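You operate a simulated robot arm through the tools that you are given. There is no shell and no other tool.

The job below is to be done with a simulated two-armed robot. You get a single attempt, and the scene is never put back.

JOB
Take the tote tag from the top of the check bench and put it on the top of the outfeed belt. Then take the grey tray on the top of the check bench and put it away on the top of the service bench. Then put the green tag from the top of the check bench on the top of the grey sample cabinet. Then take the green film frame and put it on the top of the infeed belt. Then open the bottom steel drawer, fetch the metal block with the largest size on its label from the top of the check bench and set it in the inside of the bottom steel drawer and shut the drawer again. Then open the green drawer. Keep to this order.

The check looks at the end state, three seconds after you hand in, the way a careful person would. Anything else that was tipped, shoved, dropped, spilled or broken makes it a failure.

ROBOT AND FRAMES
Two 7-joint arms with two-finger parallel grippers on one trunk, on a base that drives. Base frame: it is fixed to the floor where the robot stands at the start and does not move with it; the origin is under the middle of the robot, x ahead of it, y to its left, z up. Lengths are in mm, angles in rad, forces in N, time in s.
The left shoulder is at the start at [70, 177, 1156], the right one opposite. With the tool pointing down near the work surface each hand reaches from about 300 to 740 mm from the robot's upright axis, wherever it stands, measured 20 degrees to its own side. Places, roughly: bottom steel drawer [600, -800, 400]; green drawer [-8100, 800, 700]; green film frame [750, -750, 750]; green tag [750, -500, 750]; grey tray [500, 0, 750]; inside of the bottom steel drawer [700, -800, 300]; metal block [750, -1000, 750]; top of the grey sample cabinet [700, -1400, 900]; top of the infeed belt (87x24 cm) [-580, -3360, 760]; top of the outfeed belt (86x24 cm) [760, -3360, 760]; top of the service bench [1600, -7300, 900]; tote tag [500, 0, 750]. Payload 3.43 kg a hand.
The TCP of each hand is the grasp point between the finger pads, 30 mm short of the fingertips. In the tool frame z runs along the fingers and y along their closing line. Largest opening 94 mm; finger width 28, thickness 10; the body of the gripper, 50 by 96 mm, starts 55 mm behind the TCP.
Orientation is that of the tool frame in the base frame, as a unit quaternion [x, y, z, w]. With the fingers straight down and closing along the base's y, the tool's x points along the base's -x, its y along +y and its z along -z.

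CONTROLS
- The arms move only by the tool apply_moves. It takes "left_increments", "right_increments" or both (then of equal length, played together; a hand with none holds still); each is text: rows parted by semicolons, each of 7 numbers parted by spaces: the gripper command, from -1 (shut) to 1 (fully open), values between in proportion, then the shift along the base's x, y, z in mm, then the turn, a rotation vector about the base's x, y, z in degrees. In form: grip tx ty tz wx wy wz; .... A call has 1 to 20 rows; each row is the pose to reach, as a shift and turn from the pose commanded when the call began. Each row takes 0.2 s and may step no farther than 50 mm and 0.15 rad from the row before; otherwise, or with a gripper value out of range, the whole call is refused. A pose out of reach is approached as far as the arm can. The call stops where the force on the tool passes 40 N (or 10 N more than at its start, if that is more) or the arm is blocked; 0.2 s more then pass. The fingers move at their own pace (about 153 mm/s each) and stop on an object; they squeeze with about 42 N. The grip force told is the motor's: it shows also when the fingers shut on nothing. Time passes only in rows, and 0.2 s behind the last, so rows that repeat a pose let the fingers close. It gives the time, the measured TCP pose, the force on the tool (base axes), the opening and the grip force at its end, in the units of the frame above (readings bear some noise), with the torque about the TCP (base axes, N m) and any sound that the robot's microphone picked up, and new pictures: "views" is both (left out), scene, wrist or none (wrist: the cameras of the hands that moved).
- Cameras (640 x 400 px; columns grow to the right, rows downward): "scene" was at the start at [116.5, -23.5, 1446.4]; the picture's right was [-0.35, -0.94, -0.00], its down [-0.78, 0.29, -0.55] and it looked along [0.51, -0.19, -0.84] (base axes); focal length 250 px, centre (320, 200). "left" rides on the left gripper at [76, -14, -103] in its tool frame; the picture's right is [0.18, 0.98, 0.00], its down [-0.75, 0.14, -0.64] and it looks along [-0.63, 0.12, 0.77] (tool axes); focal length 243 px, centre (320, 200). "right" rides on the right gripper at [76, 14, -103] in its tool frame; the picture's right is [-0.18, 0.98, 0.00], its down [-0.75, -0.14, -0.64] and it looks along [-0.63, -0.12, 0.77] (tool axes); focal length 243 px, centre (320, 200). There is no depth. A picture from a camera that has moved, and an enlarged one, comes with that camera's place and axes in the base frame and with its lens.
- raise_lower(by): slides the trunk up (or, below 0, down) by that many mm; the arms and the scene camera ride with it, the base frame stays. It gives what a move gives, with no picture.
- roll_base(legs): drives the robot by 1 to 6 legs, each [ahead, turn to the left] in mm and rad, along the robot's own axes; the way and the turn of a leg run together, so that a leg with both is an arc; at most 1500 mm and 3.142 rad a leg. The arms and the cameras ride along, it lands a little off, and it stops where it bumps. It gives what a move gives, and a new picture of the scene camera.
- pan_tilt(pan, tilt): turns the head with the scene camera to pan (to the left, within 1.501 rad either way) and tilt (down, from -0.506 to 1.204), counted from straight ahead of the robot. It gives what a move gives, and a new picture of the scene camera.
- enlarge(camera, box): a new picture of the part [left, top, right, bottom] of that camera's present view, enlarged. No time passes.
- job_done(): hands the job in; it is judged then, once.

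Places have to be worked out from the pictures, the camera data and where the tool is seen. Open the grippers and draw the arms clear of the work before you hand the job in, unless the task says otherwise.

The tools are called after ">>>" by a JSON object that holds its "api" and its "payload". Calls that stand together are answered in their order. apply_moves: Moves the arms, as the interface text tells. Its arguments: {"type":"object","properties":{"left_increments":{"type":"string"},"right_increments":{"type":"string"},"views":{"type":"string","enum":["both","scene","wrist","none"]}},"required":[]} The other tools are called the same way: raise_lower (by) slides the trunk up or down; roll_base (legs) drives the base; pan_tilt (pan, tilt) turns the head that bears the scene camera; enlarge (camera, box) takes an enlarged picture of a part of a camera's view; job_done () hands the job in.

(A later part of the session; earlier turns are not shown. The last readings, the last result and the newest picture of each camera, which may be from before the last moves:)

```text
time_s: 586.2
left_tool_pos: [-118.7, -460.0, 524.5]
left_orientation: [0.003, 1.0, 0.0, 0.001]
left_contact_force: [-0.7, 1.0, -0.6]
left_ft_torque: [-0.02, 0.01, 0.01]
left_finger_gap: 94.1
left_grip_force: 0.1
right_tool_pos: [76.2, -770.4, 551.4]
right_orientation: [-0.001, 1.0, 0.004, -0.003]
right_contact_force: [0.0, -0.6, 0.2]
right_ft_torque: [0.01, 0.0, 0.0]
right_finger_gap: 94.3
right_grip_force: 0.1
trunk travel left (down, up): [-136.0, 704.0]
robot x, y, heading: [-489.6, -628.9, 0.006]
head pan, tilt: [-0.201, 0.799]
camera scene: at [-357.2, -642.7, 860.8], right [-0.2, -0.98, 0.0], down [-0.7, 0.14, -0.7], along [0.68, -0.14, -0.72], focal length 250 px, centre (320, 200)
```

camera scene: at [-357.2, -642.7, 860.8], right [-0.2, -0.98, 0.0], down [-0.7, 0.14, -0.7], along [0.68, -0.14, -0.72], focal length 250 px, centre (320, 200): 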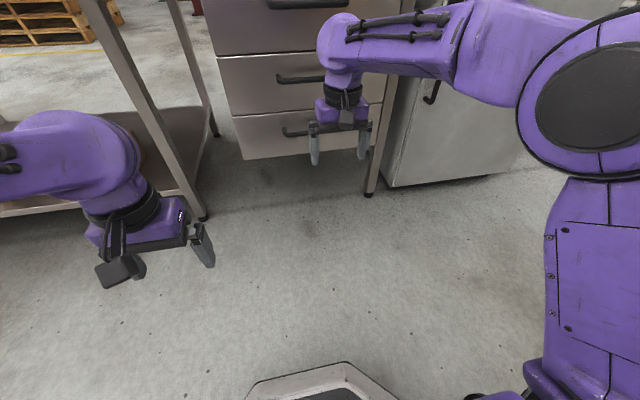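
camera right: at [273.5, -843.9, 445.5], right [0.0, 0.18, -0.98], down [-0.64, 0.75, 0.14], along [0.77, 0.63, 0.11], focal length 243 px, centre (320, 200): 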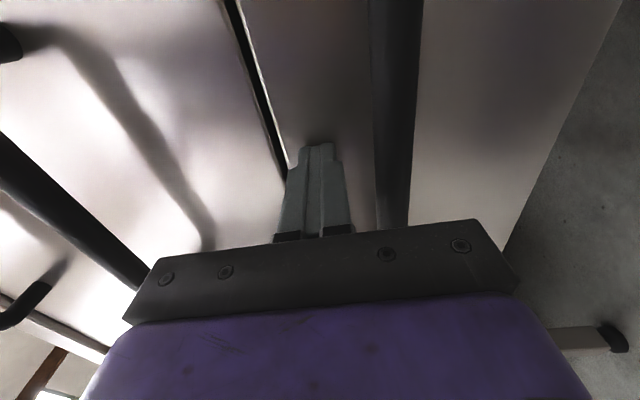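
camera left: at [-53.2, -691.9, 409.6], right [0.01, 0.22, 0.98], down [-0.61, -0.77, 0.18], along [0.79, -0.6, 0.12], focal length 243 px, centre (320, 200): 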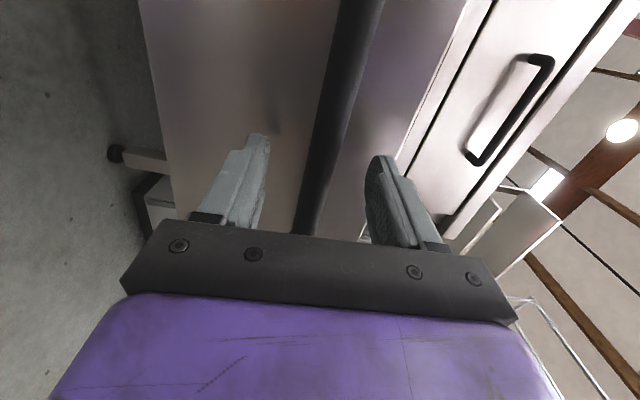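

The bottom drawer is shut. Now the green drawer, far to the west near [-8100, 800, 700]. I raise the trunk and turn to look that way.

>>> {"api": "raise_lower", "payload": {"by": 400}}

>>> {"api": "raise_lower", "payload": {"by": 200}}

>>> {"api": "roll_base", "payload": {"legs": [[-200, 0], [0, 3.0]]}}

>>> {"api": "pan_tilt", "payload": {"pan": 0.0, "tilt": 0.2}}

```text
time_s: 590.0
left_tool_pos: [-118.0, -459.9, 925.1]
left_orientation: [0.003, 1.0, 0.0, 0.001]
left_contact_force: [0.1, 0.6, -0.6]
left_ft_torque: [-0.02, 0.05, 0.0]
left_finger_gap: 94.1
left_grip_force: 0.1
right_tool_pos: [75.9, -770.5, 952.2]
right_orientation: [-0.001, 1.0, 0.003, -0.002]
right_contact_force: [0.2, -0.8, 0.1]
right_ft_torque: [-0.01, 0.04, 0.0]
right_finger_gap: 94.1
right_grip_force: 0.0
trunk travel left (down, up): [-536.0, 304.0]
robot x, y, heading: [-487.6, -628.8, 0.002]
head pan, tilt: [-0.201, 0.799]
```

```text
time_s: 592.2
left_tool_pos: [-117.3, -460.2, 1124.7]
left_orientation: [0.002, 1.0, 0.0, 0.001]
left_contact_force: [0.4, -0.7, -0.3]
left_ft_torque: [0.03, -0.03, -0.02]
left_finger_gap: 94.2
left_grip_force: 0.0
right_tool_pos: [77.0, -770.9, 1151.5]
right_orientation: [-0.001, 1.0, 0.003, -0.001]
right_contact_force: [-0.2, -0.3, 0.2]
right_ft_torque: [0.01, 0.0, 0.0]
right_finger_gap: 93.8
right_grip_force: 0.1
trunk travel left (down, up): [-736.0, 104.0]
robot x, y, heading: [-486.6, -627.7, 0.001]
head pan, tilt: [-0.201, 0.799]
```

```text
time_s: 600.8
left_tool_pos: [-1079.3, -736.7, 1126.1]
left_orientation: [0.997, -0.079, -0.001, 0.0]
left_contact_force: [-0.7, -0.6, 0.4]
left_ft_torque: [-0.03, -0.02, 0.0]
left_finger_gap: 93.9
left_grip_force: 0.0
right_tool_pos: [-1224.1, -401.0, 1151.3]
right_orientation: [0.997, -0.075, 0.001, 0.003]
right_contact_force: [1.1, -0.8, -0.8]
right_ft_torque: [-0.03, -0.01, 0.01]
right_finger_gap: 94.2
right_grip_force: 0.0
trunk travel left (down, up): [-736.0, 104.0]
robot x, y, heading: [-688.3, -626.1, 2.989]
head pan, tilt: [-0.201, 0.799]
camera scene: at [-813.2, -592.4, 1460.8], right [0.34, 0.94, 0.0], down [0.67, -0.25, -0.7], along [-0.65, 0.24, -0.72], focal length 250 px, centre (320, 200)
```

scene: 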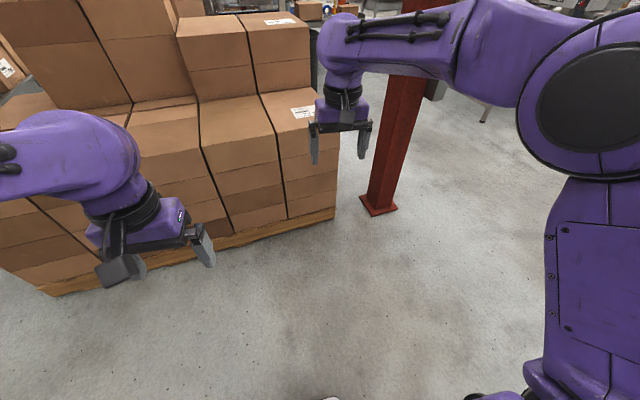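

```text
time_s: 601.8
left_tool_pos: [-1078.4, -738.1, 1125.4]
left_orientation: [0.997, -0.079, 0.0, 0.0]
left_contact_force: [-0.1, -0.5, 0.8]
left_ft_torque: [0.0, 0.01, 0.0]
left_finger_gap: 93.7
left_grip_force: 0.1
right_tool_pos: [-1222.5, -400.5, 1152.0]
right_orientation: [0.997, -0.076, 0.001, 0.004]
right_contact_force: [0.1, 0.1, -0.3]
right_ft_torque: [0.01, 0.02, -0.01]
right_finger_gap: 93.6
right_grip_force: 0.1
trunk travel left (down, up): [-736.0, 104.0]
robot x, y, heading: [-691.4, -627.7, 2.993]
head pan, tilt: [0.0, 0.201]
camera scene: at [-829.6, -606.2, 1514.4], right [0.15, 0.99, 0.0], down [0.2, -0.03, -0.98], along [-0.97, 0.15, -0.2], focal length 250 px, centre (320, 200)
```

scene: 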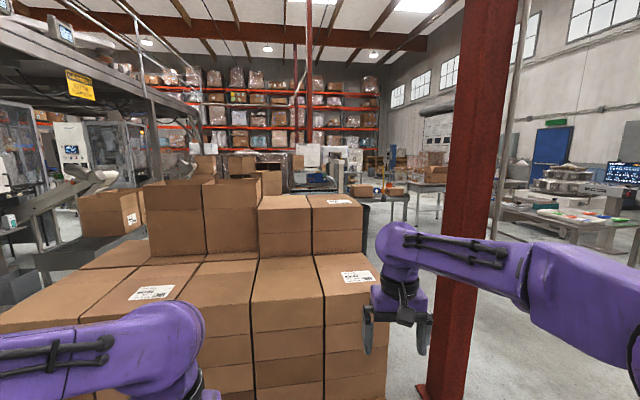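

A pallet of boxes (east face x≈-1980) and a red column at [-1918,325] stand in the way. I look around to find a route.

>>> {"api": "pan_tilt", "payload": {"pan": -0.6, "tilt": 0.3}}

>>> {"api": "enlarge", "payload": {"camera": "scene", "box": [0, 60, 640, 340]}}

```text
time_s: 602.8
left_tool_pos: [-1080.2, -738.5, 1125.4]
left_orientation: [0.997, -0.08, -0.001, 0.0]
left_contact_force: [-0.4, 0.4, 0.2]
left_ft_torque: [0.02, 0.03, -0.03]
left_finger_gap: 94.1
left_grip_force: 0.1
right_tool_pos: [-1223.0, -400.9, 1151.9]
right_orientation: [0.997, -0.076, 0.002, 0.003]
right_contact_force: [0.4, 0.2, -0.1]
right_ft_torque: [0.03, 0.01, 0.01]
right_finger_gap: 94.1
right_grip_force: 0.1
trunk travel left (down, up): [-736.0, 104.0]
robot x, y, heading: [-686.5, -627.1, 2.995]
head pan, tilt: [-0.6, 0.3]
camera scene: at [-805.8, -556.7, 1505.2], right [0.68, 0.73, 0.0], down [0.22, -0.2, -0.96], along [-0.7, 0.65, -0.3], focal length 250 px, centre (320, 200)
```

scene: 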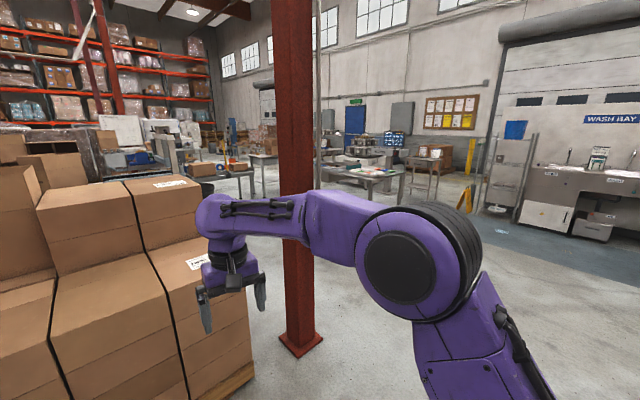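

```text
1.00 times, centred on (320, 200) of scene (not enlarged: the box is as wide or as high as the picture)
camera zoom: at [-805.8, -556.7, 1505.2], right [0.68, 0.73, 0.0], down [0.22, -0.2, -0.96], along [-0.7, 0.65, -0.3], focal length 250 px, centre (320, 200)
```

zoom: 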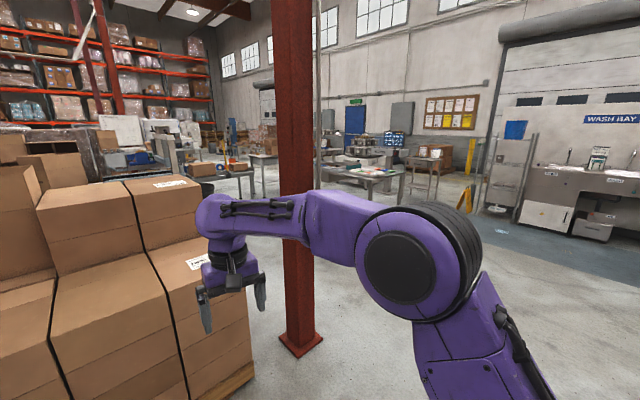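

The green drawer's rough place falls near px (161,156). I zoom in there.

>>> {"api": "enlarge", "payload": {"camera": "scene", "box": [90, 105, 290, 215]}}

>>> {"api": "enlarge", "payload": {"camera": "scene", "box": [290, 110, 490, 235]}}

```text
3.20 times, centred on (190, 160) of scene
camera zoom: at [-805.8, -556.7, 1505.2], right [0.68, 0.73, 0.0], down [0.22, -0.2, -0.96], along [-0.7, 0.65, -0.3], focal length 799 px, centre (736, 328)
```

zoom: 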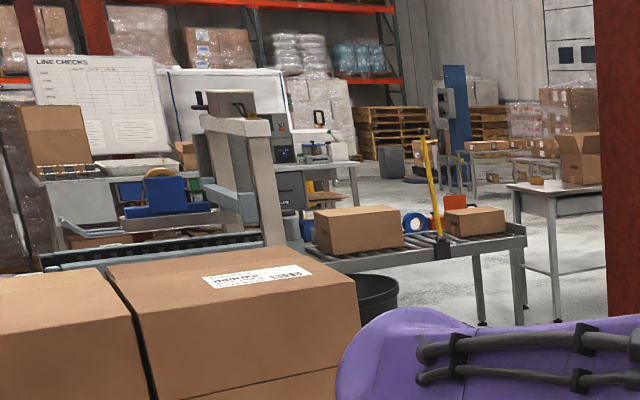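

```text
3.20 times, centred on (390, 172) of scene
camera zoom: at [-805.8, -556.7, 1505.2], right [0.68, 0.73, 0.0], down [0.22, -0.2, -0.96], along [-0.7, 0.65, -0.3], focal length 799 px, centre (96, 288)
```

zoom: 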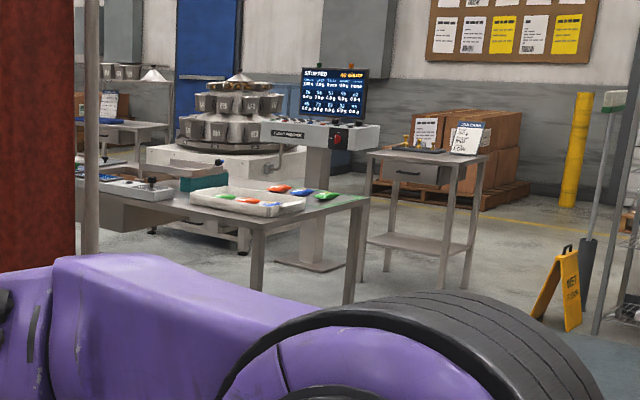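

I route north of the red column: first to about (-1500,1100), then west along y≈1100 to x≈-4200.

>>> {"api": "roll_base", "payload": {"legs": [[0, -0.986], [1000, 0], [907, 0], [0, 1.133], [1400, 0], [1300, 0]]}}

>>> {"api": "pan_tilt", "payload": {"pan": 0.0, "tilt": 0.25}}

```text
time_s: 630.4
left_tool_pos: [-4580.8, 860.8, 1125.6]
left_orientation: [1.0, 0.009, -0.001, 0.0]
left_contact_force: [0.6, 0.3, -0.1]
left_ft_torque: [-0.02, 0.03, 0.0]
left_finger_gap: 94.0
left_grip_force: 0.1
right_tool_pos: [-4781.6, 1167.3, 1151.4]
right_orientation: [1.0, 0.014, 0.002, 0.003]
right_contact_force: [-0.7, 0.4, -0.2]
right_ft_torque: [-0.02, -0.01, 0.01]
right_finger_gap: 94.1
right_grip_force: 0.0
trunk travel left (down, up): [-736.0, 104.0]
robot x, y, heading: [-4216.4, 1040.6, -3.11]
head pan, tilt: [-0.6, 0.3]
camera scene: at [-4343.2, 1088.6, 1505.2], right [0.54, 0.84, 0.0], down [0.25, -0.16, -0.96], along [-0.8, 0.52, -0.3], focal length 250 px, centre (320, 200)
```

scene: 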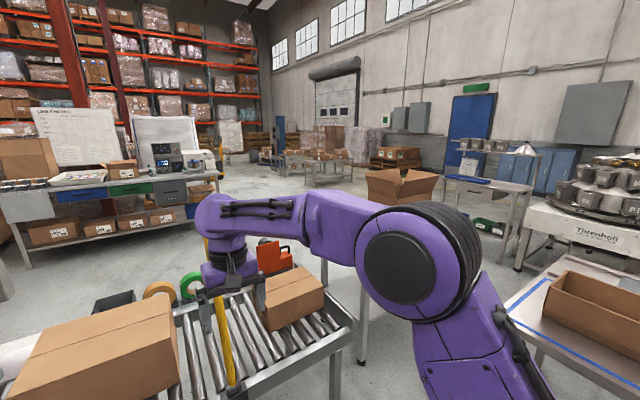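

```text
time_s: 631.4
left_tool_pos: [-4579.9, 861.7, 1125.6]
left_orientation: [1.0, 0.01, -0.001, 0.0]
left_contact_force: [-0.6, 0.6, 0.2]
left_ft_torque: [-0.02, -0.01, 0.01]
left_finger_gap: 94.1
left_grip_force: 0.1
right_tool_pos: [-4782.0, 1168.2, 1150.6]
right_orientation: [1.0, 0.013, 0.001, 0.003]
right_contact_force: [0.4, -0.4, -0.5]
right_ft_torque: [0.02, 0.03, -0.01]
right_finger_gap: 94.0
right_grip_force: 0.0
trunk travel left (down, up): [-736.0, 104.0]
robot x, y, heading: [-4217.8, 1039.0, -3.112]
head pan, tilt: [0.0, 0.25]
camera scene: at [-4358.3, 1035.6, 1509.9], right [-0.03, 1.0, 0.0], down [0.25, 0.01, -0.97], along [-0.97, -0.03, -0.25], focal length 250 px, centre (320, 200)
```

scene: 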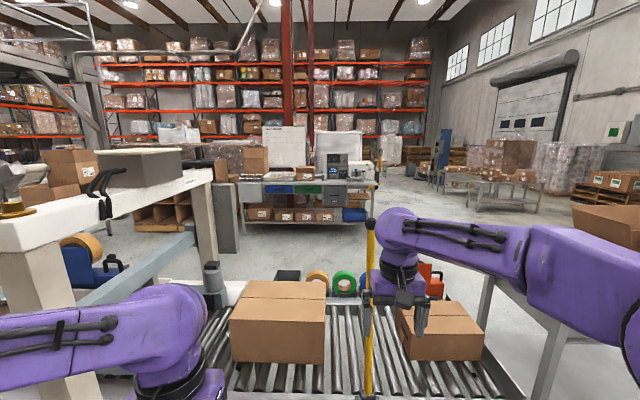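

The LINE CHECKS bench with blue, green and grey drawers is ahead, but a roller conveyor (x≈-4980…-5420) crosses the way. I look more closely to the right for a way round.

>>> {"api": "pan_tilt", "payload": {"pan": -0.7, "tilt": 0.55}}

>>> {"api": "pan_tilt", "payload": {"pan": -1.3, "tilt": 0.4}}

>>> {"api": "pan_tilt", "payload": {"pan": 0.7, "tilt": 0.4}}

```text
time_s: 632.5
left_tool_pos: [-4580.4, 861.3, 1125.3]
left_orientation: [1.0, 0.009, -0.001, 0.0]
left_contact_force: [0.7, -0.7, -0.1]
left_ft_torque: [-0.02, -0.03, 0.03]
left_finger_gap: 93.7
left_grip_force: 0.1
right_tool_pos: [-4781.6, 1168.5, 1152.1]
right_orientation: [1.0, 0.013, 0.002, 0.004]
right_contact_force: [-0.5, -0.1, 0.4]
right_ft_torque: [-0.03, -0.03, 0.0]
right_finger_gap: 94.1
right_grip_force: 0.0
trunk travel left (down, up): [-736.0, 104.0]
robot x, y, heading: [-4215.6, 1039.1, -3.113]
head pan, tilt: [-0.7, 0.55]
camera scene: at [-4335.4, 1093.8, 1482.3], right [0.62, 0.78, 0.0], down [0.41, -0.32, -0.85], along [-0.67, 0.53, -0.52], focal length 250 px, centre (320, 200)
```

scene: 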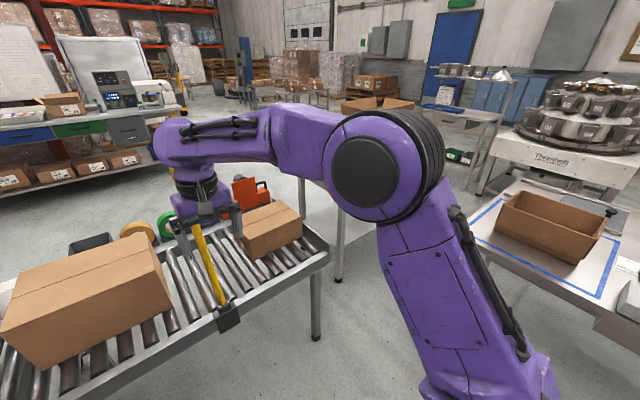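

```text
time_s: 633.5
left_tool_pos: [-4580.3, 862.0, 1125.9]
left_orientation: [1.0, 0.01, -0.001, 0.0]
left_contact_force: [0.2, -0.1, -0.4]
left_ft_torque: [-0.04, 0.02, 0.0]
left_finger_gap: 93.9
left_grip_force: 0.0
right_tool_pos: [-4781.5, 1168.1, 1151.2]
right_orientation: [1.0, 0.013, 0.002, 0.003]
right_contact_force: [0.2, 0.3, -0.1]
right_ft_torque: [0.04, 0.02, 0.01]
right_finger_gap: 93.9
right_grip_force: 0.1
trunk travel left (down, up): [-736.0, 104.0]
robot x, y, heading: [-4216.3, 1039.8, -3.109]
head pan, tilt: [-1.3, 0.4]
camera scene: at [-4292.4, 1126.4, 1495.9], right [0.96, 0.29, 0.0], down [0.11, -0.37, -0.92], along [-0.27, 0.88, -0.39], focal length 250 px, centre (320, 200)
```

scene: 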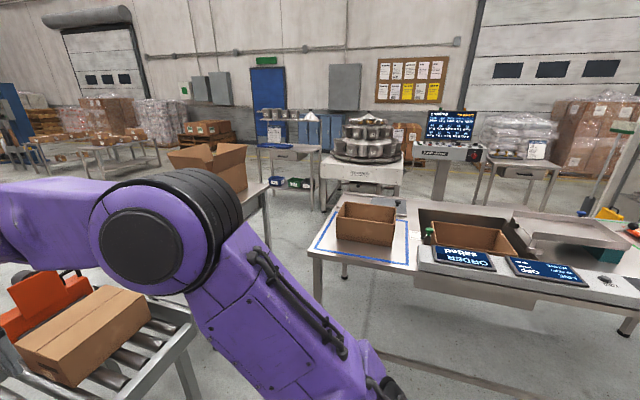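

```text
time_s: 635.4
left_tool_pos: [-4580.8, 861.0, 1125.5]
left_orientation: [1.0, 0.01, -0.001, 0.001]
left_contact_force: [-0.3, 0.0, 0.5]
left_ft_torque: [0.02, -0.02, -0.05]
left_finger_gap: 94.0
left_grip_force: 0.1
right_tool_pos: [-4781.3, 1168.2, 1149.9]
right_orientation: [1.0, 0.013, 0.002, 0.003]
right_contact_force: [-0.1, 0.1, 0.1]
right_ft_torque: [0.0, -0.02, -0.01]
right_finger_gap: 94.0
right_grip_force: 0.0
trunk travel left (down, up): [-736.0, 104.0]
robot x, y, heading: [-4216.1, 1040.6, -3.112]
head pan, tilt: [0.7, 0.4]
camera scene: at [-4334.4, 976.4, 1495.9], right [-0.66, 0.75, 0.0], down [0.29, 0.26, -0.92], along [-0.69, -0.61, -0.39], focal length 250 px, centre (320, 200)
```

scene: 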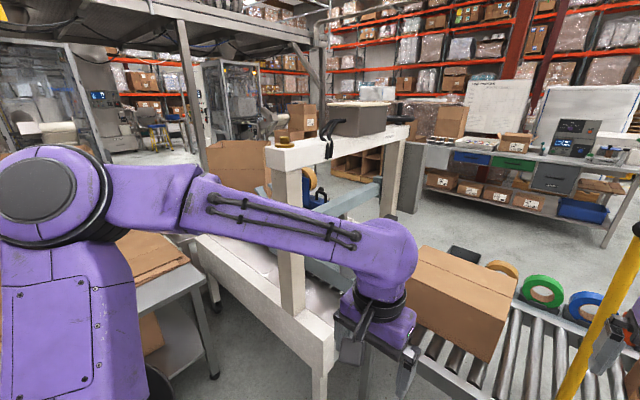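

Around the conveyor's north end it is tight. I look further left (south-west) for another passage.

>>> {"api": "pan_tilt", "payload": {"pan": 1.25, "tilt": 0.35}}

>>> {"api": "enlarge", "payload": {"camera": "scene", "box": [200, 80, 640, 355]}}

```text
time_s: 636.4
left_tool_pos: [-4580.9, 862.2, 1126.2]
left_orientation: [1.0, 0.009, 0.0, -0.001]
left_contact_force: [-0.2, -0.5, 0.5]
left_ft_torque: [-0.02, -0.02, 0.0]
left_finger_gap: 94.1
left_grip_force: 0.0
right_tool_pos: [-4781.5, 1168.0, 1150.7]
right_orientation: [1.0, 0.013, 0.002, 0.004]
right_contact_force: [-0.4, -0.1, -0.1]
right_ft_torque: [-0.01, 0.0, 0.02]
right_finger_gap: 93.7
right_grip_force: 0.0
trunk travel left (down, up): [-736.0, 104.0]
robot x, y, heading: [-4214.6, 1039.8, -3.114]
head pan, tilt: [1.25, 0.351]
camera scene: at [-4292.2, 948.9, 1500.5], right [-0.96, 0.29, 0.0], down [0.1, 0.33, -0.94], along [-0.27, -0.9, -0.34], focal length 250 px, centre (320, 200)
```

scene: 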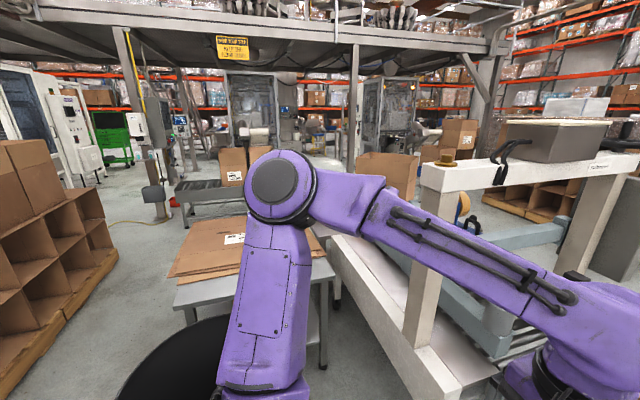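

```text
1.45 times, centred on (420, 218) of scene
camera zoom: at [-4292.2, 948.9, 1500.5], right [-0.96, 0.29, 0.0], down [0.1, 0.33, -0.94], along [-0.27, -0.9, -0.34], focal length 363 px, centre (174, 174)
```

zoom: 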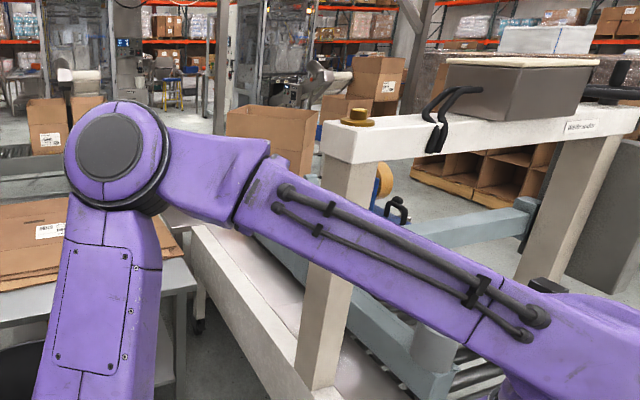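

I back off a little and turn north for a better look at the gap between the open-box table and the ORDER desk.

>>> {"api": "roll_base", "payload": {"legs": [[-150, 0], [0, -1.2]]}}

>>> {"api": "pan_tilt", "payload": {"pan": 0.0, "tilt": 0.5}}

>>> {"api": "pan_tilt", "payload": {"pan": -0.8, "tilt": 0.4}}

```text
time_s: 640.7
left_tool_pos: [-4365.9, 1316.6, 1125.0]
left_orientation: [0.833, -0.554, -0.001, 0.0]
left_contact_force: [0.0, -0.7, -0.1]
left_ft_torque: [-0.02, 0.05, 0.02]
left_finger_gap: 93.8
left_grip_force: 0.0
right_tool_pos: [-4156.6, 1616.5, 1151.4]
right_orientation: [0.836, -0.549, 0.0, 0.004]
right_contact_force: [-0.2, -0.8, 0.0]
right_ft_torque: [-0.02, -0.03, 0.02]
right_finger_gap: 94.3
right_grip_force: 0.0
trunk travel left (down, up): [-736.0, 104.0]
robot x, y, heading: [-4068.3, 1040.9, 1.978]
head pan, tilt: [1.25, 0.351]
camera scene: at [-4179.4, 1081.5, 1500.5], right [-0.09, 1.0, 0.0], down [0.34, 0.03, -0.94], along [-0.94, -0.08, -0.34], focal length 250 px, centre (320, 200)
```

scene: 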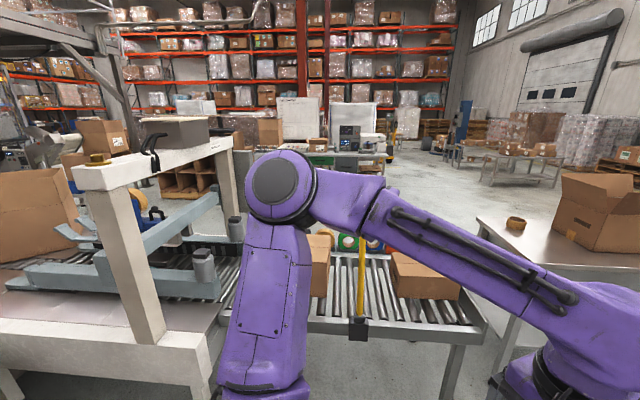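

```text
time_s: 642.2
left_tool_pos: [-4366.8, 1315.4, 1124.8]
left_orientation: [0.833, -0.554, 0.0, 0.0]
left_contact_force: [-0.5, -0.1, 0.5]
left_ft_torque: [0.0, -0.03, -0.01]
left_finger_gap: 94.0
left_grip_force: 0.0
right_tool_pos: [-4157.4, 1616.4, 1150.9]
right_orientation: [0.836, -0.549, -0.001, 0.005]
right_contact_force: [0.0, 0.2, 1.1]
right_ft_torque: [0.0, 0.01, -0.02]
right_finger_gap: 93.8
right_grip_force: 0.1
trunk travel left (down, up): [-736.0, 104.0]
robot x, y, heading: [-4066.2, 1044.0, 1.972]
head pan, tilt: [0.0, 0.499]
camera scene: at [-4122.6, 1173.1, 1486.8], right [0.92, 0.4, 0.0], down [0.19, -0.44, -0.88], along [-0.35, 0.81, -0.48], focal length 250 px, centre (320, 200)
```

scene: 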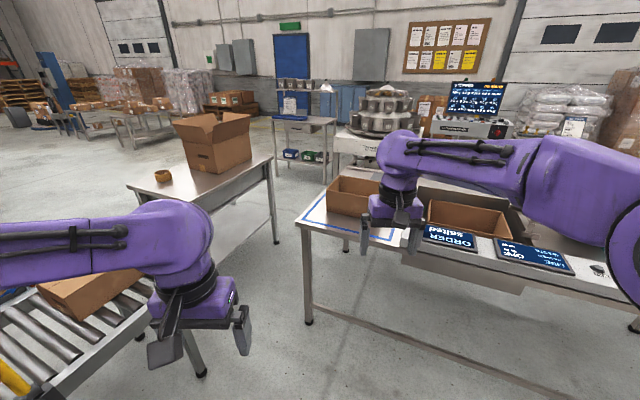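

```text
time_s: 643.3
left_tool_pos: [-4366.0, 1314.6, 1125.2]
left_orientation: [0.833, -0.553, 0.0, -0.001]
left_contact_force: [0.5, 0.1, -0.4]
left_ft_torque: [0.0, 0.02, 0.01]
left_finger_gap: 94.0
left_grip_force: 0.1
right_tool_pos: [-4157.6, 1615.5, 1150.5]
right_orientation: [0.835, -0.55, -0.001, 0.005]
right_contact_force: [0.4, -0.3, 0.8]
right_ft_torque: [0.0, -0.02, 0.0]
right_finger_gap: 94.2
right_grip_force: 0.1
trunk travel left (down, up): [-736.0, 104.0]
robot x, y, heading: [-4066.1, 1043.1, 1.977]
head pan, tilt: [-0.799, 0.4]
camera scene: at [-4051.2, 1175.2, 1495.9], right [0.92, -0.38, 0.0], down [-0.15, -0.36, -0.92], along [0.35, 0.85, -0.39], focal length 250 px, centre (320, 200)
```

scene: 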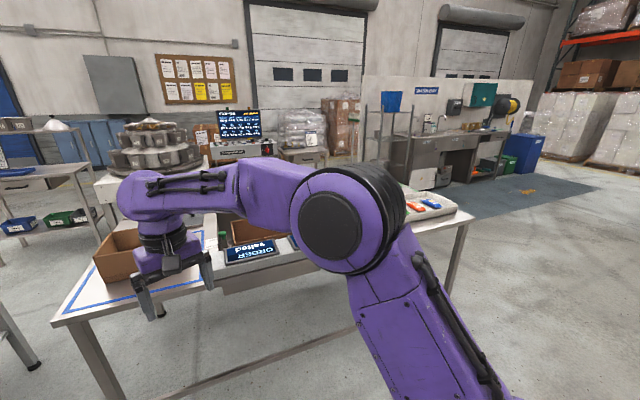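

There is a wide corridor north of the ORDER desk (desk y≈2100–2930; machines beyond y≈4100). I go round its east end: to about (-1900,1400), then north to y≈3480.

>>> {"api": "roll_base", "payload": {"legs": [[0, -1.812], [1100, 0], [1090, 0], [0, 1.406], [1050, 0], [1050, 0]]}}

>>> {"api": "pan_tilt", "payload": {"pan": 1.2, "tilt": 0.4}}

```text
time_s: 672.1
left_tool_pos: [-2006.8, 3837.4, 1125.7]
left_orientation: [-0.693, 0.721, 0.001, 0.0]
left_contact_force: [0.7, -0.5, 0.3]
left_ft_torque: [0.0, 0.0, 0.03]
left_finger_gap: 94.3
left_grip_force: 0.2
right_tool_pos: [-1689.9, 4020.7, 1151.3]
right_orientation: [-0.697, 0.717, 0.001, -0.003]
right_contact_force: [0.5, 0.0, -0.7]
right_ft_torque: [0.0, 0.0, -0.01]
right_finger_gap: 94.2
right_grip_force: 0.1
trunk travel left (down, up): [-736.0, 104.0]
robot x, y, heading: [-1850.0, 3463.0, 1.539]
head pan, tilt: [-0.799, 0.4]
camera scene: at [-1780.5, 3576.9, 1496.0], right [0.68, -0.74, 0.0], down [-0.29, -0.26, -0.92], along [0.68, 0.62, -0.39], focal length 250 px, centre (320, 200)
```

scene: 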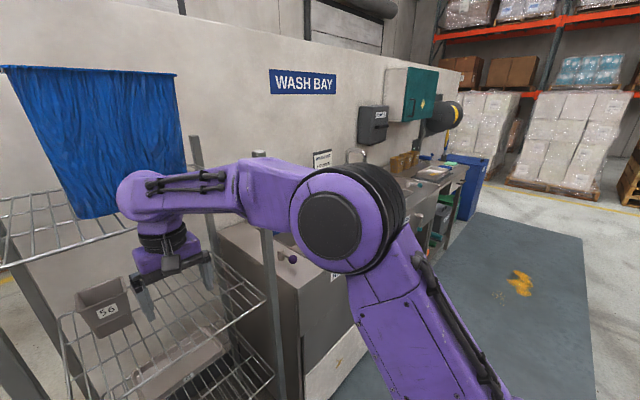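

```text
time_s: 674.0
left_tool_pos: [-2005.8, 3838.1, 1125.4]
left_orientation: [-0.694, 0.72, 0.0, 0.001]
left_contact_force: [0.4, -0.3, -0.8]
left_ft_torque: [0.03, 0.02, 0.06]
left_finger_gap: 94.1
left_grip_force: 0.3
right_tool_pos: [-1690.1, 4022.5, 1151.1]
right_orientation: [-0.696, 0.718, 0.001, -0.004]
right_contact_force: [0.0, 0.8, 0.6]
right_ft_torque: [0.02, -0.02, 0.0]
right_finger_gap: 94.2
right_grip_force: 0.0
trunk travel left (down, up): [-736.0, 104.0]
robot x, y, heading: [-1847.7, 3457.9, 1.544]
head pan, tilt: [1.201, 0.4]
camera scene: at [-1934.1, 3550.8, 1495.9], right [0.39, 0.92, 0.0], down [0.36, -0.15, -0.92], along [-0.85, 0.36, -0.39], focal length 250 px, centre (320, 200)
```

scene: 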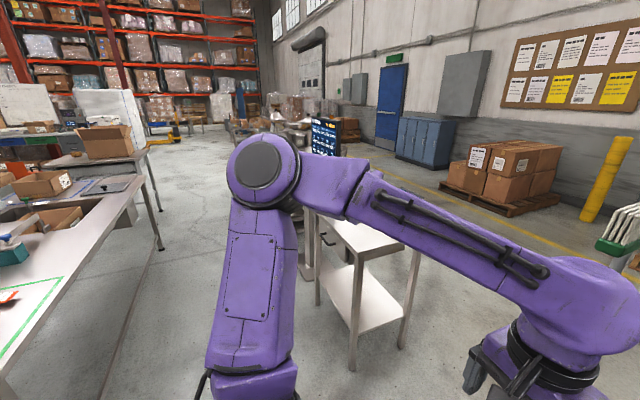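

The wash rack is close to the right hand, so I draw that hand in before turning west. The corridor lies between the ORDER desk (y≤2915) and a small table (y≥4104).

>>> {"api": "apply_moves", "payload": {"right_increments": "1 0 -45 0 0 0 0; 1 0 -90 0 0 0 0; 1 0 -135 0 0 0 0; 1 0 -180 0 0 0 0; 1 0 -210 0 0 0 0; 1 0 -210 0 0 0 0", "views": "none"}}

>>> {"api": "roll_base", "payload": {"legs": [[0, 1.597], [900, 0], [900, 0]]}}

>>> {"api": "pan_tilt", "payload": {"pan": 0.0, "tilt": 0.4}}

```text
time_s: 675.4
left_tool_pos: [-2005.4, 3838.6, 1125.1]
left_orientation: [-0.694, 0.72, 0.001, 0.001]
left_contact_force: [0.4, 0.6, -0.4]
left_ft_torque: [-0.01, -0.02, 0.02]
left_finger_gap: 94.0
left_grip_force: 0.1
right_tool_pos: [-1689.8, 3812.5, 1151.3]
right_orientation: [-0.697, 0.717, 0.0, -0.002]
right_contact_force: [0.4, -0.8, -1.0]
right_ft_torque: [-0.01, 0.04, 0.0]
right_finger_gap: 93.8
right_grip_force: 0.1
trunk travel left (down, up): [-736.0, 104.0]
robot x, y, heading: [-1851.9, 3462.9, 1.541]
head pan, tilt: [1.201, 0.4]
```

```text
time_s: 688.3
left_tool_pos: [-4008.8, 3319.3, 1125.5]
left_orientation: [1.0, -0.011, -0.001, 0.0]
left_contact_force: [0.3, -0.9, 0.6]
left_ft_torque: [-0.01, -0.01, 0.02]
left_finger_gap: 94.0
left_grip_force: 0.1
right_tool_pos: [-3988.0, 3637.3, 1150.4]
right_orientation: [1.0, -0.007, 0.001, 0.004]
right_contact_force: [0.7, -0.3, 0.8]
right_ft_torque: [0.0, 0.01, 0.0]
right_finger_gap: 93.9
right_grip_force: 0.1
trunk travel left (down, up): [-736.0, 104.0]
robot x, y, heading: [-3638.3, 3481.2, 3.128]
head pan, tilt: [1.201, 0.4]
camera scene: at [-3721.3, 3396.9, 1496.0], right [-0.93, 0.37, 0.0], down [0.15, 0.36, -0.92], along [-0.34, -0.85, -0.39], focal length 250 px, centre (320, 200)
```

scene: 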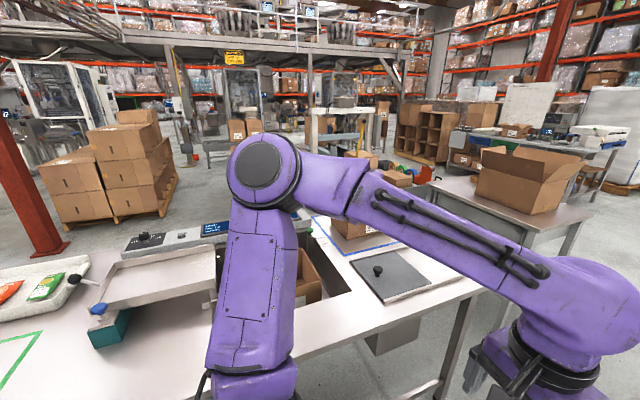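

```text
time_s: 689.7
left_tool_pos: [-4009.2, 3319.5, 1124.6]
left_orientation: [1.0, -0.011, -0.001, 0.0]
left_contact_force: [0.3, 0.0, -0.3]
left_ft_torque: [-0.01, 0.01, 0.0]
left_finger_gap: 94.0
left_grip_force: 0.1
right_tool_pos: [-3988.8, 3636.8, 1151.1]
right_orientation: [1.0, -0.007, 0.002, 0.004]
right_contact_force: [0.8, 0.4, -0.2]
right_ft_torque: [0.0, 0.0, 0.02]
right_finger_gap: 93.9
right_grip_force: 0.0
trunk travel left (down, up): [-736.0, 104.0]
robot x, y, heading: [-3637.0, 3480.3, 3.132]
head pan, tilt: [0.0, 0.4]
camera scene: at [-3779.8, 3483.9, 1495.9], right [0.01, 1.0, 0.0], down [0.39, 0.0, -0.92], along [-0.92, 0.01, -0.39], focal length 250 px, centre (320, 200)
```

scene: 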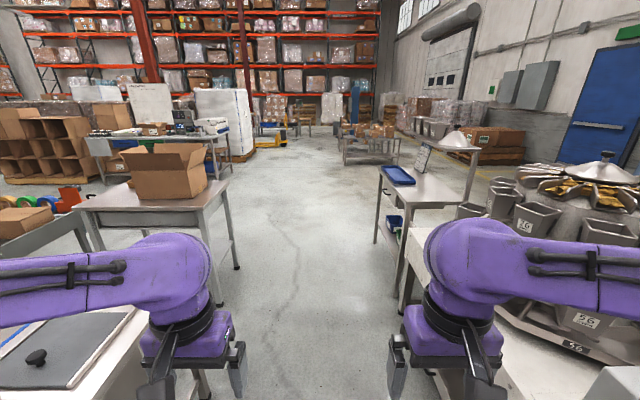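

The corridor is open, with the multihead weigher on the right (from y≈3800). I make the arms narrow, drift slightly left past it, and go on west.

>>> {"api": "apply_moves", "payload": {"left_increments": "1 -40 10 0 0 0 0; 1 -80 20 0 0 0 0; 1 -120 30 0 0 0 0; 1 -160 38 0 0 0 0; 1 -160 38 0 0 0 0", "right_increments": "1 -45 -8 0 0 0 0; 1 -90 -16 0 0 0 0; 1 -135 -24 0 0 0 0; 1 -180 -30 0 0 0 0; 1 -180 -30 0 0 0 0", "views": "none"}}

>>> {"api": "roll_base", "payload": {"legs": [[0, 0.1], [1300, 0], [0, -0.09], [1000, 0], [600, 0]]}}

>>> {"api": "pan_tilt", "payload": {"pan": 0.6, "tilt": 0.35}}

```text
time_s: 690.9
left_tool_pos: [-4169.1, 3358.1, 1126.3]
left_orientation: [1.0, -0.011, -0.002, 0.0]
left_contact_force: [0.7, 0.8, 0.8]
left_ft_torque: [0.01, 0.04, 0.0]
left_finger_gap: 94.0
left_grip_force: 0.1
right_tool_pos: [-4168.2, 3607.0, 1150.6]
right_orientation: [1.0, -0.007, 0.0, 0.003]
right_contact_force: [0.0, -0.2, -0.3]
right_ft_torque: [0.02, 0.02, 0.01]
right_finger_gap: 94.1
right_grip_force: 0.2
trunk travel left (down, up): [-736.0, 104.0]
robot x, y, heading: [-3636.1, 3481.0, 3.128]
head pan, tilt: [0.0, 0.4]
```

```text
time_s: 706.2
left_tool_pos: [-7059.6, 3258.4, 1126.9]
left_orientation: [1.0, -0.008, -0.001, 0.0]
left_contact_force: [-0.6, 0.3, 0.3]
left_ft_torque: [0.01, 0.02, 0.0]
left_finger_gap: 93.9
left_grip_force: 0.0
right_tool_pos: [-7058.6, 3508.5, 1151.9]
right_orientation: [1.0, -0.003, 0.001, 0.004]
right_contact_force: [0.2, 0.9, 0.0]
right_ft_torque: [-0.01, 0.0, 0.02]
right_finger_gap: 94.3
right_grip_force: 0.0
trunk travel left (down, up): [-736.0, 104.0]
robot x, y, heading: [-6528.9, 3385.2, 3.133]
head pan, tilt: [0.0, 0.4]
camera scene: at [-6669.0, 3388.2, 1496.0], right [0.01, 1.0, 0.0], down [0.39, 0.0, -0.92], along [-0.92, 0.01, -0.39], focal length 250 px, centre (320, 200)
```

scene: 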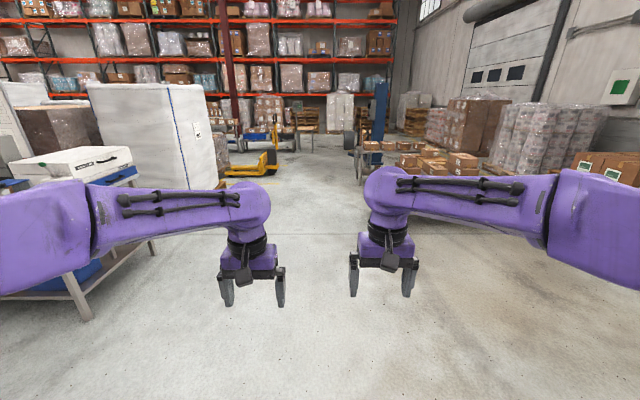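

```text
time_s: 707.2
left_tool_pos: [-7059.1, 3259.1, 1126.6]
left_orientation: [1.0, -0.008, -0.001, 0.001]
left_contact_force: [-0.5, -0.7, 0.4]
left_ft_torque: [0.03, 0.04, 0.0]
left_finger_gap: 93.9
left_grip_force: 0.2
right_tool_pos: [-7058.8, 3508.2, 1151.3]
right_orientation: [1.0, -0.003, 0.001, 0.004]
right_contact_force: [-0.3, 0.3, -0.4]
right_ft_torque: [-0.01, 0.02, 0.01]
right_finger_gap: 94.0
right_grip_force: 0.0
trunk travel left (down, up): [-736.0, 104.0]
robot x, y, heading: [-6529.2, 3383.2, 3.13]
head pan, tilt: [0.6, 0.351]
camera scene: at [-6654.0, 3335.6, 1500.5], right [-0.56, 0.83, 0.0], down [0.28, 0.19, -0.94], along [-0.78, -0.52, -0.34], focal length 250 px, centre (320, 200)
```

scene: 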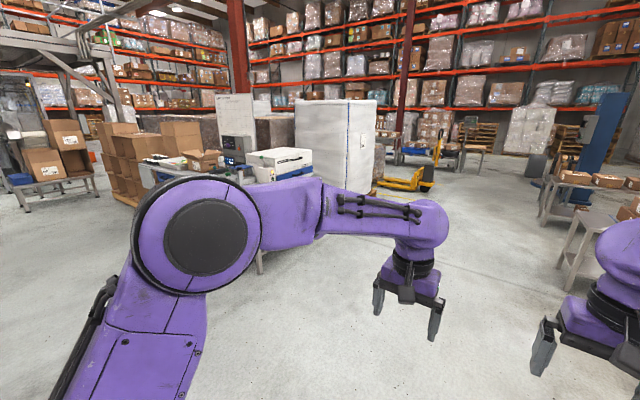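

The way is open. I drive south-west to about (-6900,800) and face the LINE CHECKS bench.

>>> {"api": "roll_base", "payload": {"legs": [[0, 1.44], [1300, 0], [1311, 0], [0, -1.429]]}}

>>> {"api": "pan_tilt", "payload": {"pan": 0.0, "tilt": 0.45}}

```text
time_s: 726.9
left_tool_pos: [-7428.2, 657.6, 1127.1]
left_orientation: [1.0, 0.004, -0.001, -0.001]
left_contact_force: [0.6, 0.0, 0.0]
left_ft_torque: [0.0, 0.01, 0.0]
left_finger_gap: 93.9
left_grip_force: 0.0
right_tool_pos: [-7433.8, 907.7, 1151.8]
right_orientation: [1.0, 0.007, 0.002, 0.004]
right_contact_force: [0.5, -0.4, -1.1]
right_ft_torque: [0.01, 0.02, 0.0]
right_finger_gap: 94.0
right_grip_force: 0.0
trunk travel left (down, up): [-736.0, 104.0]
robot x, y, heading: [-6895.7, 798.8, -3.123]
head pan, tilt: [0.6, 0.351]
camera scene: at [-7024.8, 743.3, 1500.5], right [-0.58, 0.82, 0.0], down [0.28, 0.2, -0.94], along [-0.77, -0.54, -0.34], focal length 250 px, centre (320, 200)
```

scene: 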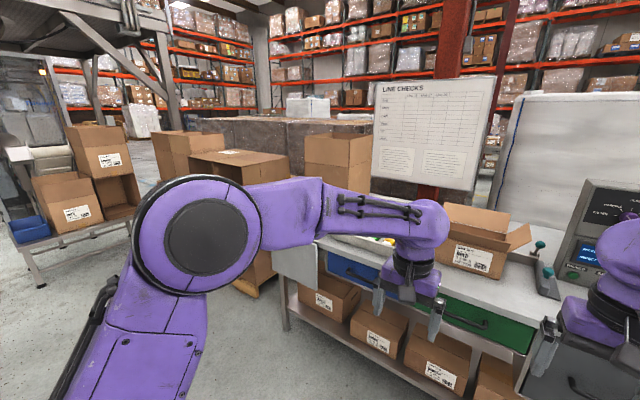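

```text
time_s: 727.9
left_tool_pos: [-7428.6, 657.2, 1126.4]
left_orientation: [1.0, 0.004, 0.0, 0.0]
left_contact_force: [0.0, 1.6, 0.0]
left_ft_torque: [0.0, 0.01, 0.02]
left_finger_gap: 94.1
left_grip_force: 0.0
right_tool_pos: [-7433.2, 907.7, 1152.3]
right_orientation: [1.0, 0.007, 0.002, 0.004]
right_contact_force: [0.2, -0.4, 0.7]
right_ft_torque: [0.0, -0.01, 0.01]
right_finger_gap: 94.0
right_grip_force: 0.0
trunk travel left (down, up): [-736.0, 104.0]
robot x, y, heading: [-6902.0, 795.7, -3.126]
head pan, tilt: [0.0, 0.45]
camera scene: at [-7040.6, 795.6, 1491.3], right [-0.02, 1.0, 0.0], down [0.44, 0.01, -0.9], along [-0.9, -0.01, -0.44], focal length 250 px, centre (320, 200)
```

scene: 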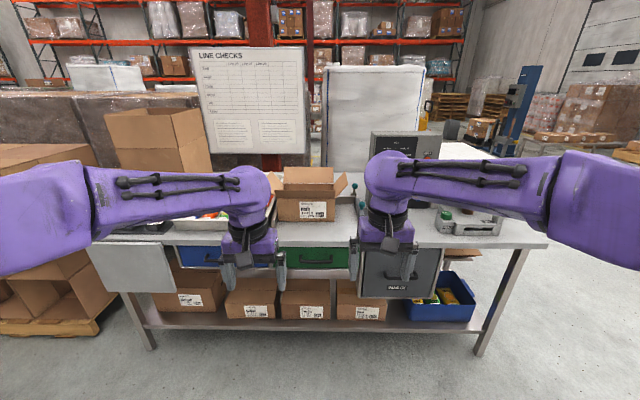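

The green drawer is in view, between the blue and the grey one, with a black handle near y≈769. I draw both hands in, lower the trunk, and look at the drawer level.

>>> {"api": "apply_moves", "payload": {"left_increments": "1 40 -10 0 0 0 0; 1 80 -20 0 0 0 0; 1 120 -30 0 0 0 0; 1 160 -40 0 0 0 0; 1 180 -40 0 0 0 0; 1 180 -40 0 0 0 0", "right_increments": "1 30 5 0 0 0 0; 1 60 10 0 0 0 0; 1 90 15 0 0 0 0; 1 100 20 0 0 0 0; 1 100 20 0 0 0 0; 1 100 20 0 0 0 0", "views": "none"}}

>>> {"api": "enlarge", "payload": {"camera": "scene", "box": [230, 220, 470, 330]}}

>>> {"api": "raise_lower", "payload": {"by": -350}}

>>> {"api": "pan_tilt", "payload": {"pan": 0.0, "tilt": 0.3}}

>>> {"api": "enlarge", "payload": {"camera": "scene", "box": [220, 150, 460, 320]}}

```text
time_s: 729.3
left_tool_pos: [-7248.7, 617.1, 1125.6]
left_orientation: [1.0, 0.004, -0.001, 0.0]
left_contact_force: [0.5, 0.2, 0.1]
left_ft_torque: [-0.03, -0.03, -0.01]
left_finger_gap: 94.1
left_grip_force: 0.1
right_tool_pos: [-7334.2, 927.1, 1151.2]
right_orientation: [1.0, 0.007, 0.002, 0.003]
right_contact_force: [0.1, 0.3, 0.3]
right_ft_torque: [0.0, -0.02, -0.03]
right_finger_gap: 94.2
right_grip_force: 0.1
trunk travel left (down, up): [-736.0, 104.0]
robot x, y, heading: [-6899.0, 793.1, -3.124]
head pan, tilt: [0.0, 0.45]
```

```text
2.67 times, centred on (350, 275) of scene
camera zoom: at [-7041.2, 795.2, 1491.2], right [-0.02, 1.0, 0.0], down [0.44, 0.01, -0.9], along [-0.9, -0.01, -0.44], focal length 666 px, centre (240, 0)
```

zoom: 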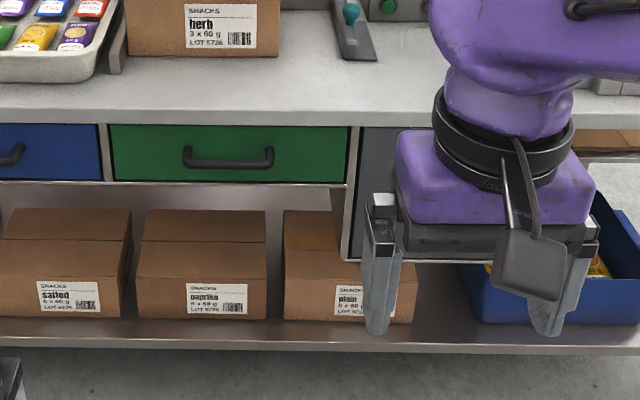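

```text
time_s: 732.7
left_tool_pos: [-7248.3, 617.1, 775.3]
left_orientation: [1.0, 0.004, -0.001, 0.001]
left_contact_force: [0.1, 0.2, 0.5]
left_ft_torque: [0.01, -0.01, -0.01]
left_finger_gap: 94.0
left_grip_force: 0.1
right_tool_pos: [-7333.2, 928.3, 802.1]
right_orientation: [1.0, 0.007, 0.002, 0.004]
right_contact_force: [-1.0, -0.2, -0.2]
right_ft_torque: [-0.01, 0.0, 0.0]
right_finger_gap: 94.4
right_grip_force: 0.0
trunk travel left (down, up): [-386.0, 454.0]
robot x, y, heading: [-6898.9, 800.5, -3.131]
head pan, tilt: [0.0, 0.45]
```

```text
time_s: 733.4
left_tool_pos: [-7249.1, 616.4, 775.6]
left_orientation: [1.0, 0.003, 0.0, 0.0]
left_contact_force: [0.4, 0.8, 0.2]
left_ft_torque: [-0.04, -0.01, -0.02]
left_finger_gap: 93.6
left_grip_force: 0.0
right_tool_pos: [-7332.0, 927.6, 801.3]
right_orientation: [1.0, 0.007, 0.002, 0.003]
right_contact_force: [-0.1, -0.2, -0.1]
right_ft_torque: [-0.02, -0.04, 0.0]
right_finger_gap: 94.0
right_grip_force: 0.1
trunk travel left (down, up): [-386.0, 454.0]
robot x, y, heading: [-6898.1, 793.8, -3.129]
head pan, tilt: [0.0, 0.3]
camera scene: at [-7042.0, 795.8, 1155.2], right [-0.02, 1.0, 0.0], down [0.3, 0.0, -0.96], along [-0.95, -0.01, -0.3], focal length 250 px, centre (320, 200)
```

scene: 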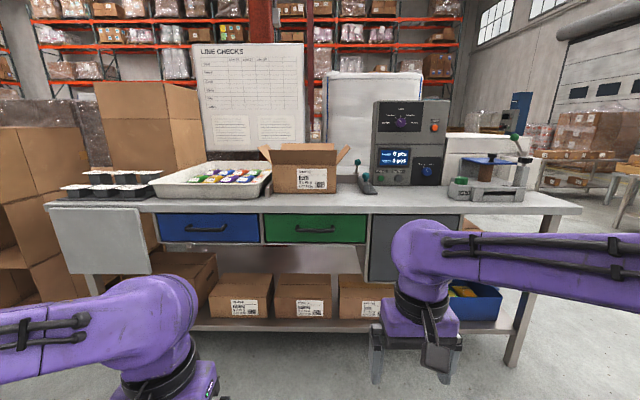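

```text
2.35 times, centred on (340, 235) of scene
camera zoom: at [-7042.0, 795.8, 1155.2], right [-0.02, 1.0, 0.0], down [0.3, 0.0, -0.96], along [-0.95, -0.01, -0.3], focal length 588 px, centre (273, 118)
```

zoom: 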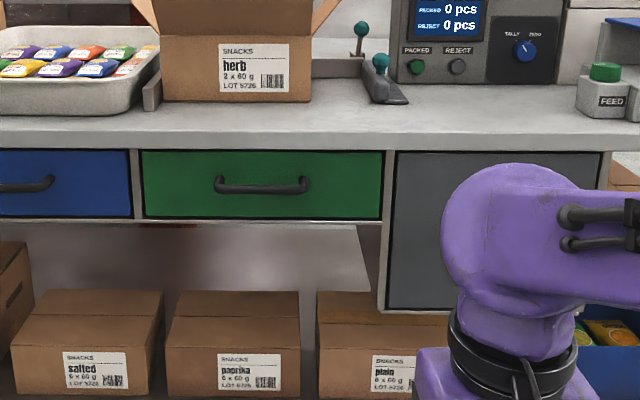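

Green drawer: front plane x≈-7960, z 688–815; handle bar at about [-7928, 763, 759]. I move the robot to about (-7330,623), facing west, so the right hand meets the handle as before.

>>> {"api": "roll_base", "payload": {"legs": [[0, 0.364], [465, 0], [0, -0.3768]]}}

>>> {"api": "raise_lower", "payload": {"by": 50}}

>>> {"api": "pan_tilt", "payload": {"pan": -0.15, "tilt": 0.55}}

```text
time_s: 738.5
left_tool_pos: [-7674.7, 448.0, 775.3]
left_orientation: [1.0, 0.0, -0.001, 0.0]
left_contact_force: [-0.1, 0.5, -0.8]
left_ft_torque: [0.0, -0.01, -0.02]
left_finger_gap: 93.9
left_grip_force: 0.1
right_tool_pos: [-7759.1, 759.3, 801.1]
right_orientation: [1.0, 0.004, 0.002, 0.004]
right_contact_force: [-1.1, 0.1, 0.0]
right_ft_torque: [-0.01, 0.01, 0.02]
right_finger_gap: 93.9
right_grip_force: 0.0
trunk travel left (down, up): [-386.0, 454.0]
robot x, y, heading: [-7327.9, 625.4, -3.137]
head pan, tilt: [0.0, 0.3]
camera scene: at [-7468.9, 625.3, 1155.2], right [-0.01, 1.0, 0.0], down [0.3, 0.0, -0.96], along [-0.96, -0.01, -0.3], focal length 250 px, centre (320, 200)
```

scene: 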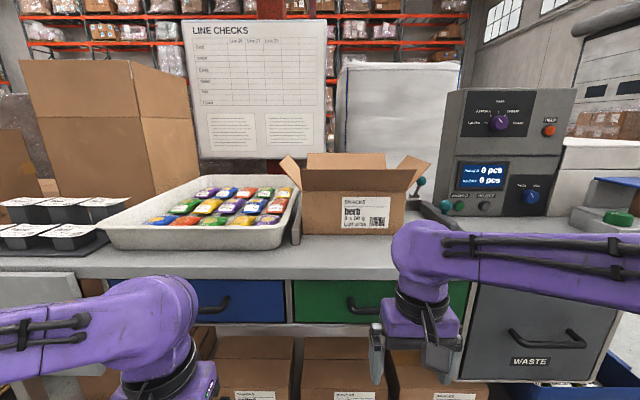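

```text
time_s: 739.4
left_tool_pos: [-7676.2, 447.1, 824.9]
left_orientation: [1.0, 0.0, -0.001, 0.001]
left_contact_force: [0.5, -0.3, 0.2]
left_ft_torque: [-0.02, 0.0, -0.01]
left_finger_gap: 93.9
left_grip_force: 0.1
right_tool_pos: [-7759.0, 759.2, 850.8]
right_orientation: [1.0, 0.003, 0.002, 0.004]
right_contact_force: [0.1, 0.2, -0.3]
right_ft_torque: [0.0, 0.0, 0.01]
right_finger_gap: 93.8
right_grip_force: 0.1
trunk travel left (down, up): [-436.0, 404.0]
robot x, y, heading: [-7324.4, 625.9, -3.138]
head pan, tilt: [0.0, 0.3]
```

```text
time_s: 740.1
left_tool_pos: [-7675.9, 448.0, 824.5]
left_orientation: [1.0, 0.0, -0.001, 0.0]
left_contact_force: [0.0, 0.3, 0.1]
left_ft_torque: [-0.02, -0.01, -0.02]
left_finger_gap: 93.9
left_grip_force: 0.1
right_tool_pos: [-7758.4, 759.7, 851.3]
right_orientation: [1.0, 0.004, 0.002, 0.004]
right_contact_force: [-0.1, 0.2, 0.3]
right_ft_torque: [-0.02, -0.01, -0.03]
right_finger_gap: 94.0
right_grip_force: 0.0
trunk travel left (down, up): [-436.0, 404.0]
robot x, y, heading: [-7326.5, 625.5, -3.129]
head pan, tilt: [-0.15, 0.55]
camera scene: at [-7464.4, 638.3, 1182.3], right [0.14, 0.99, 0.0], down [0.52, -0.07, -0.85], along [-0.84, 0.12, -0.52], focal length 250 px, centre (320, 200)
```

scene: 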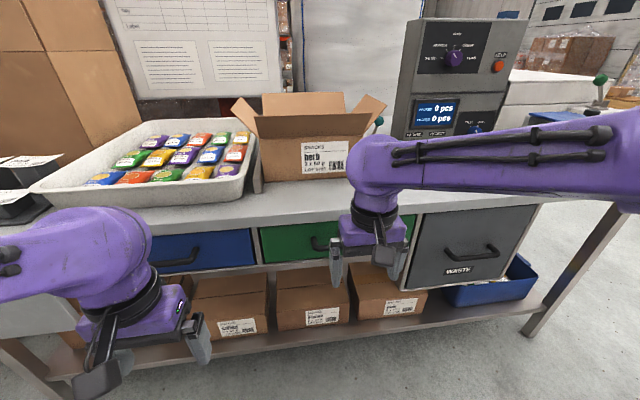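

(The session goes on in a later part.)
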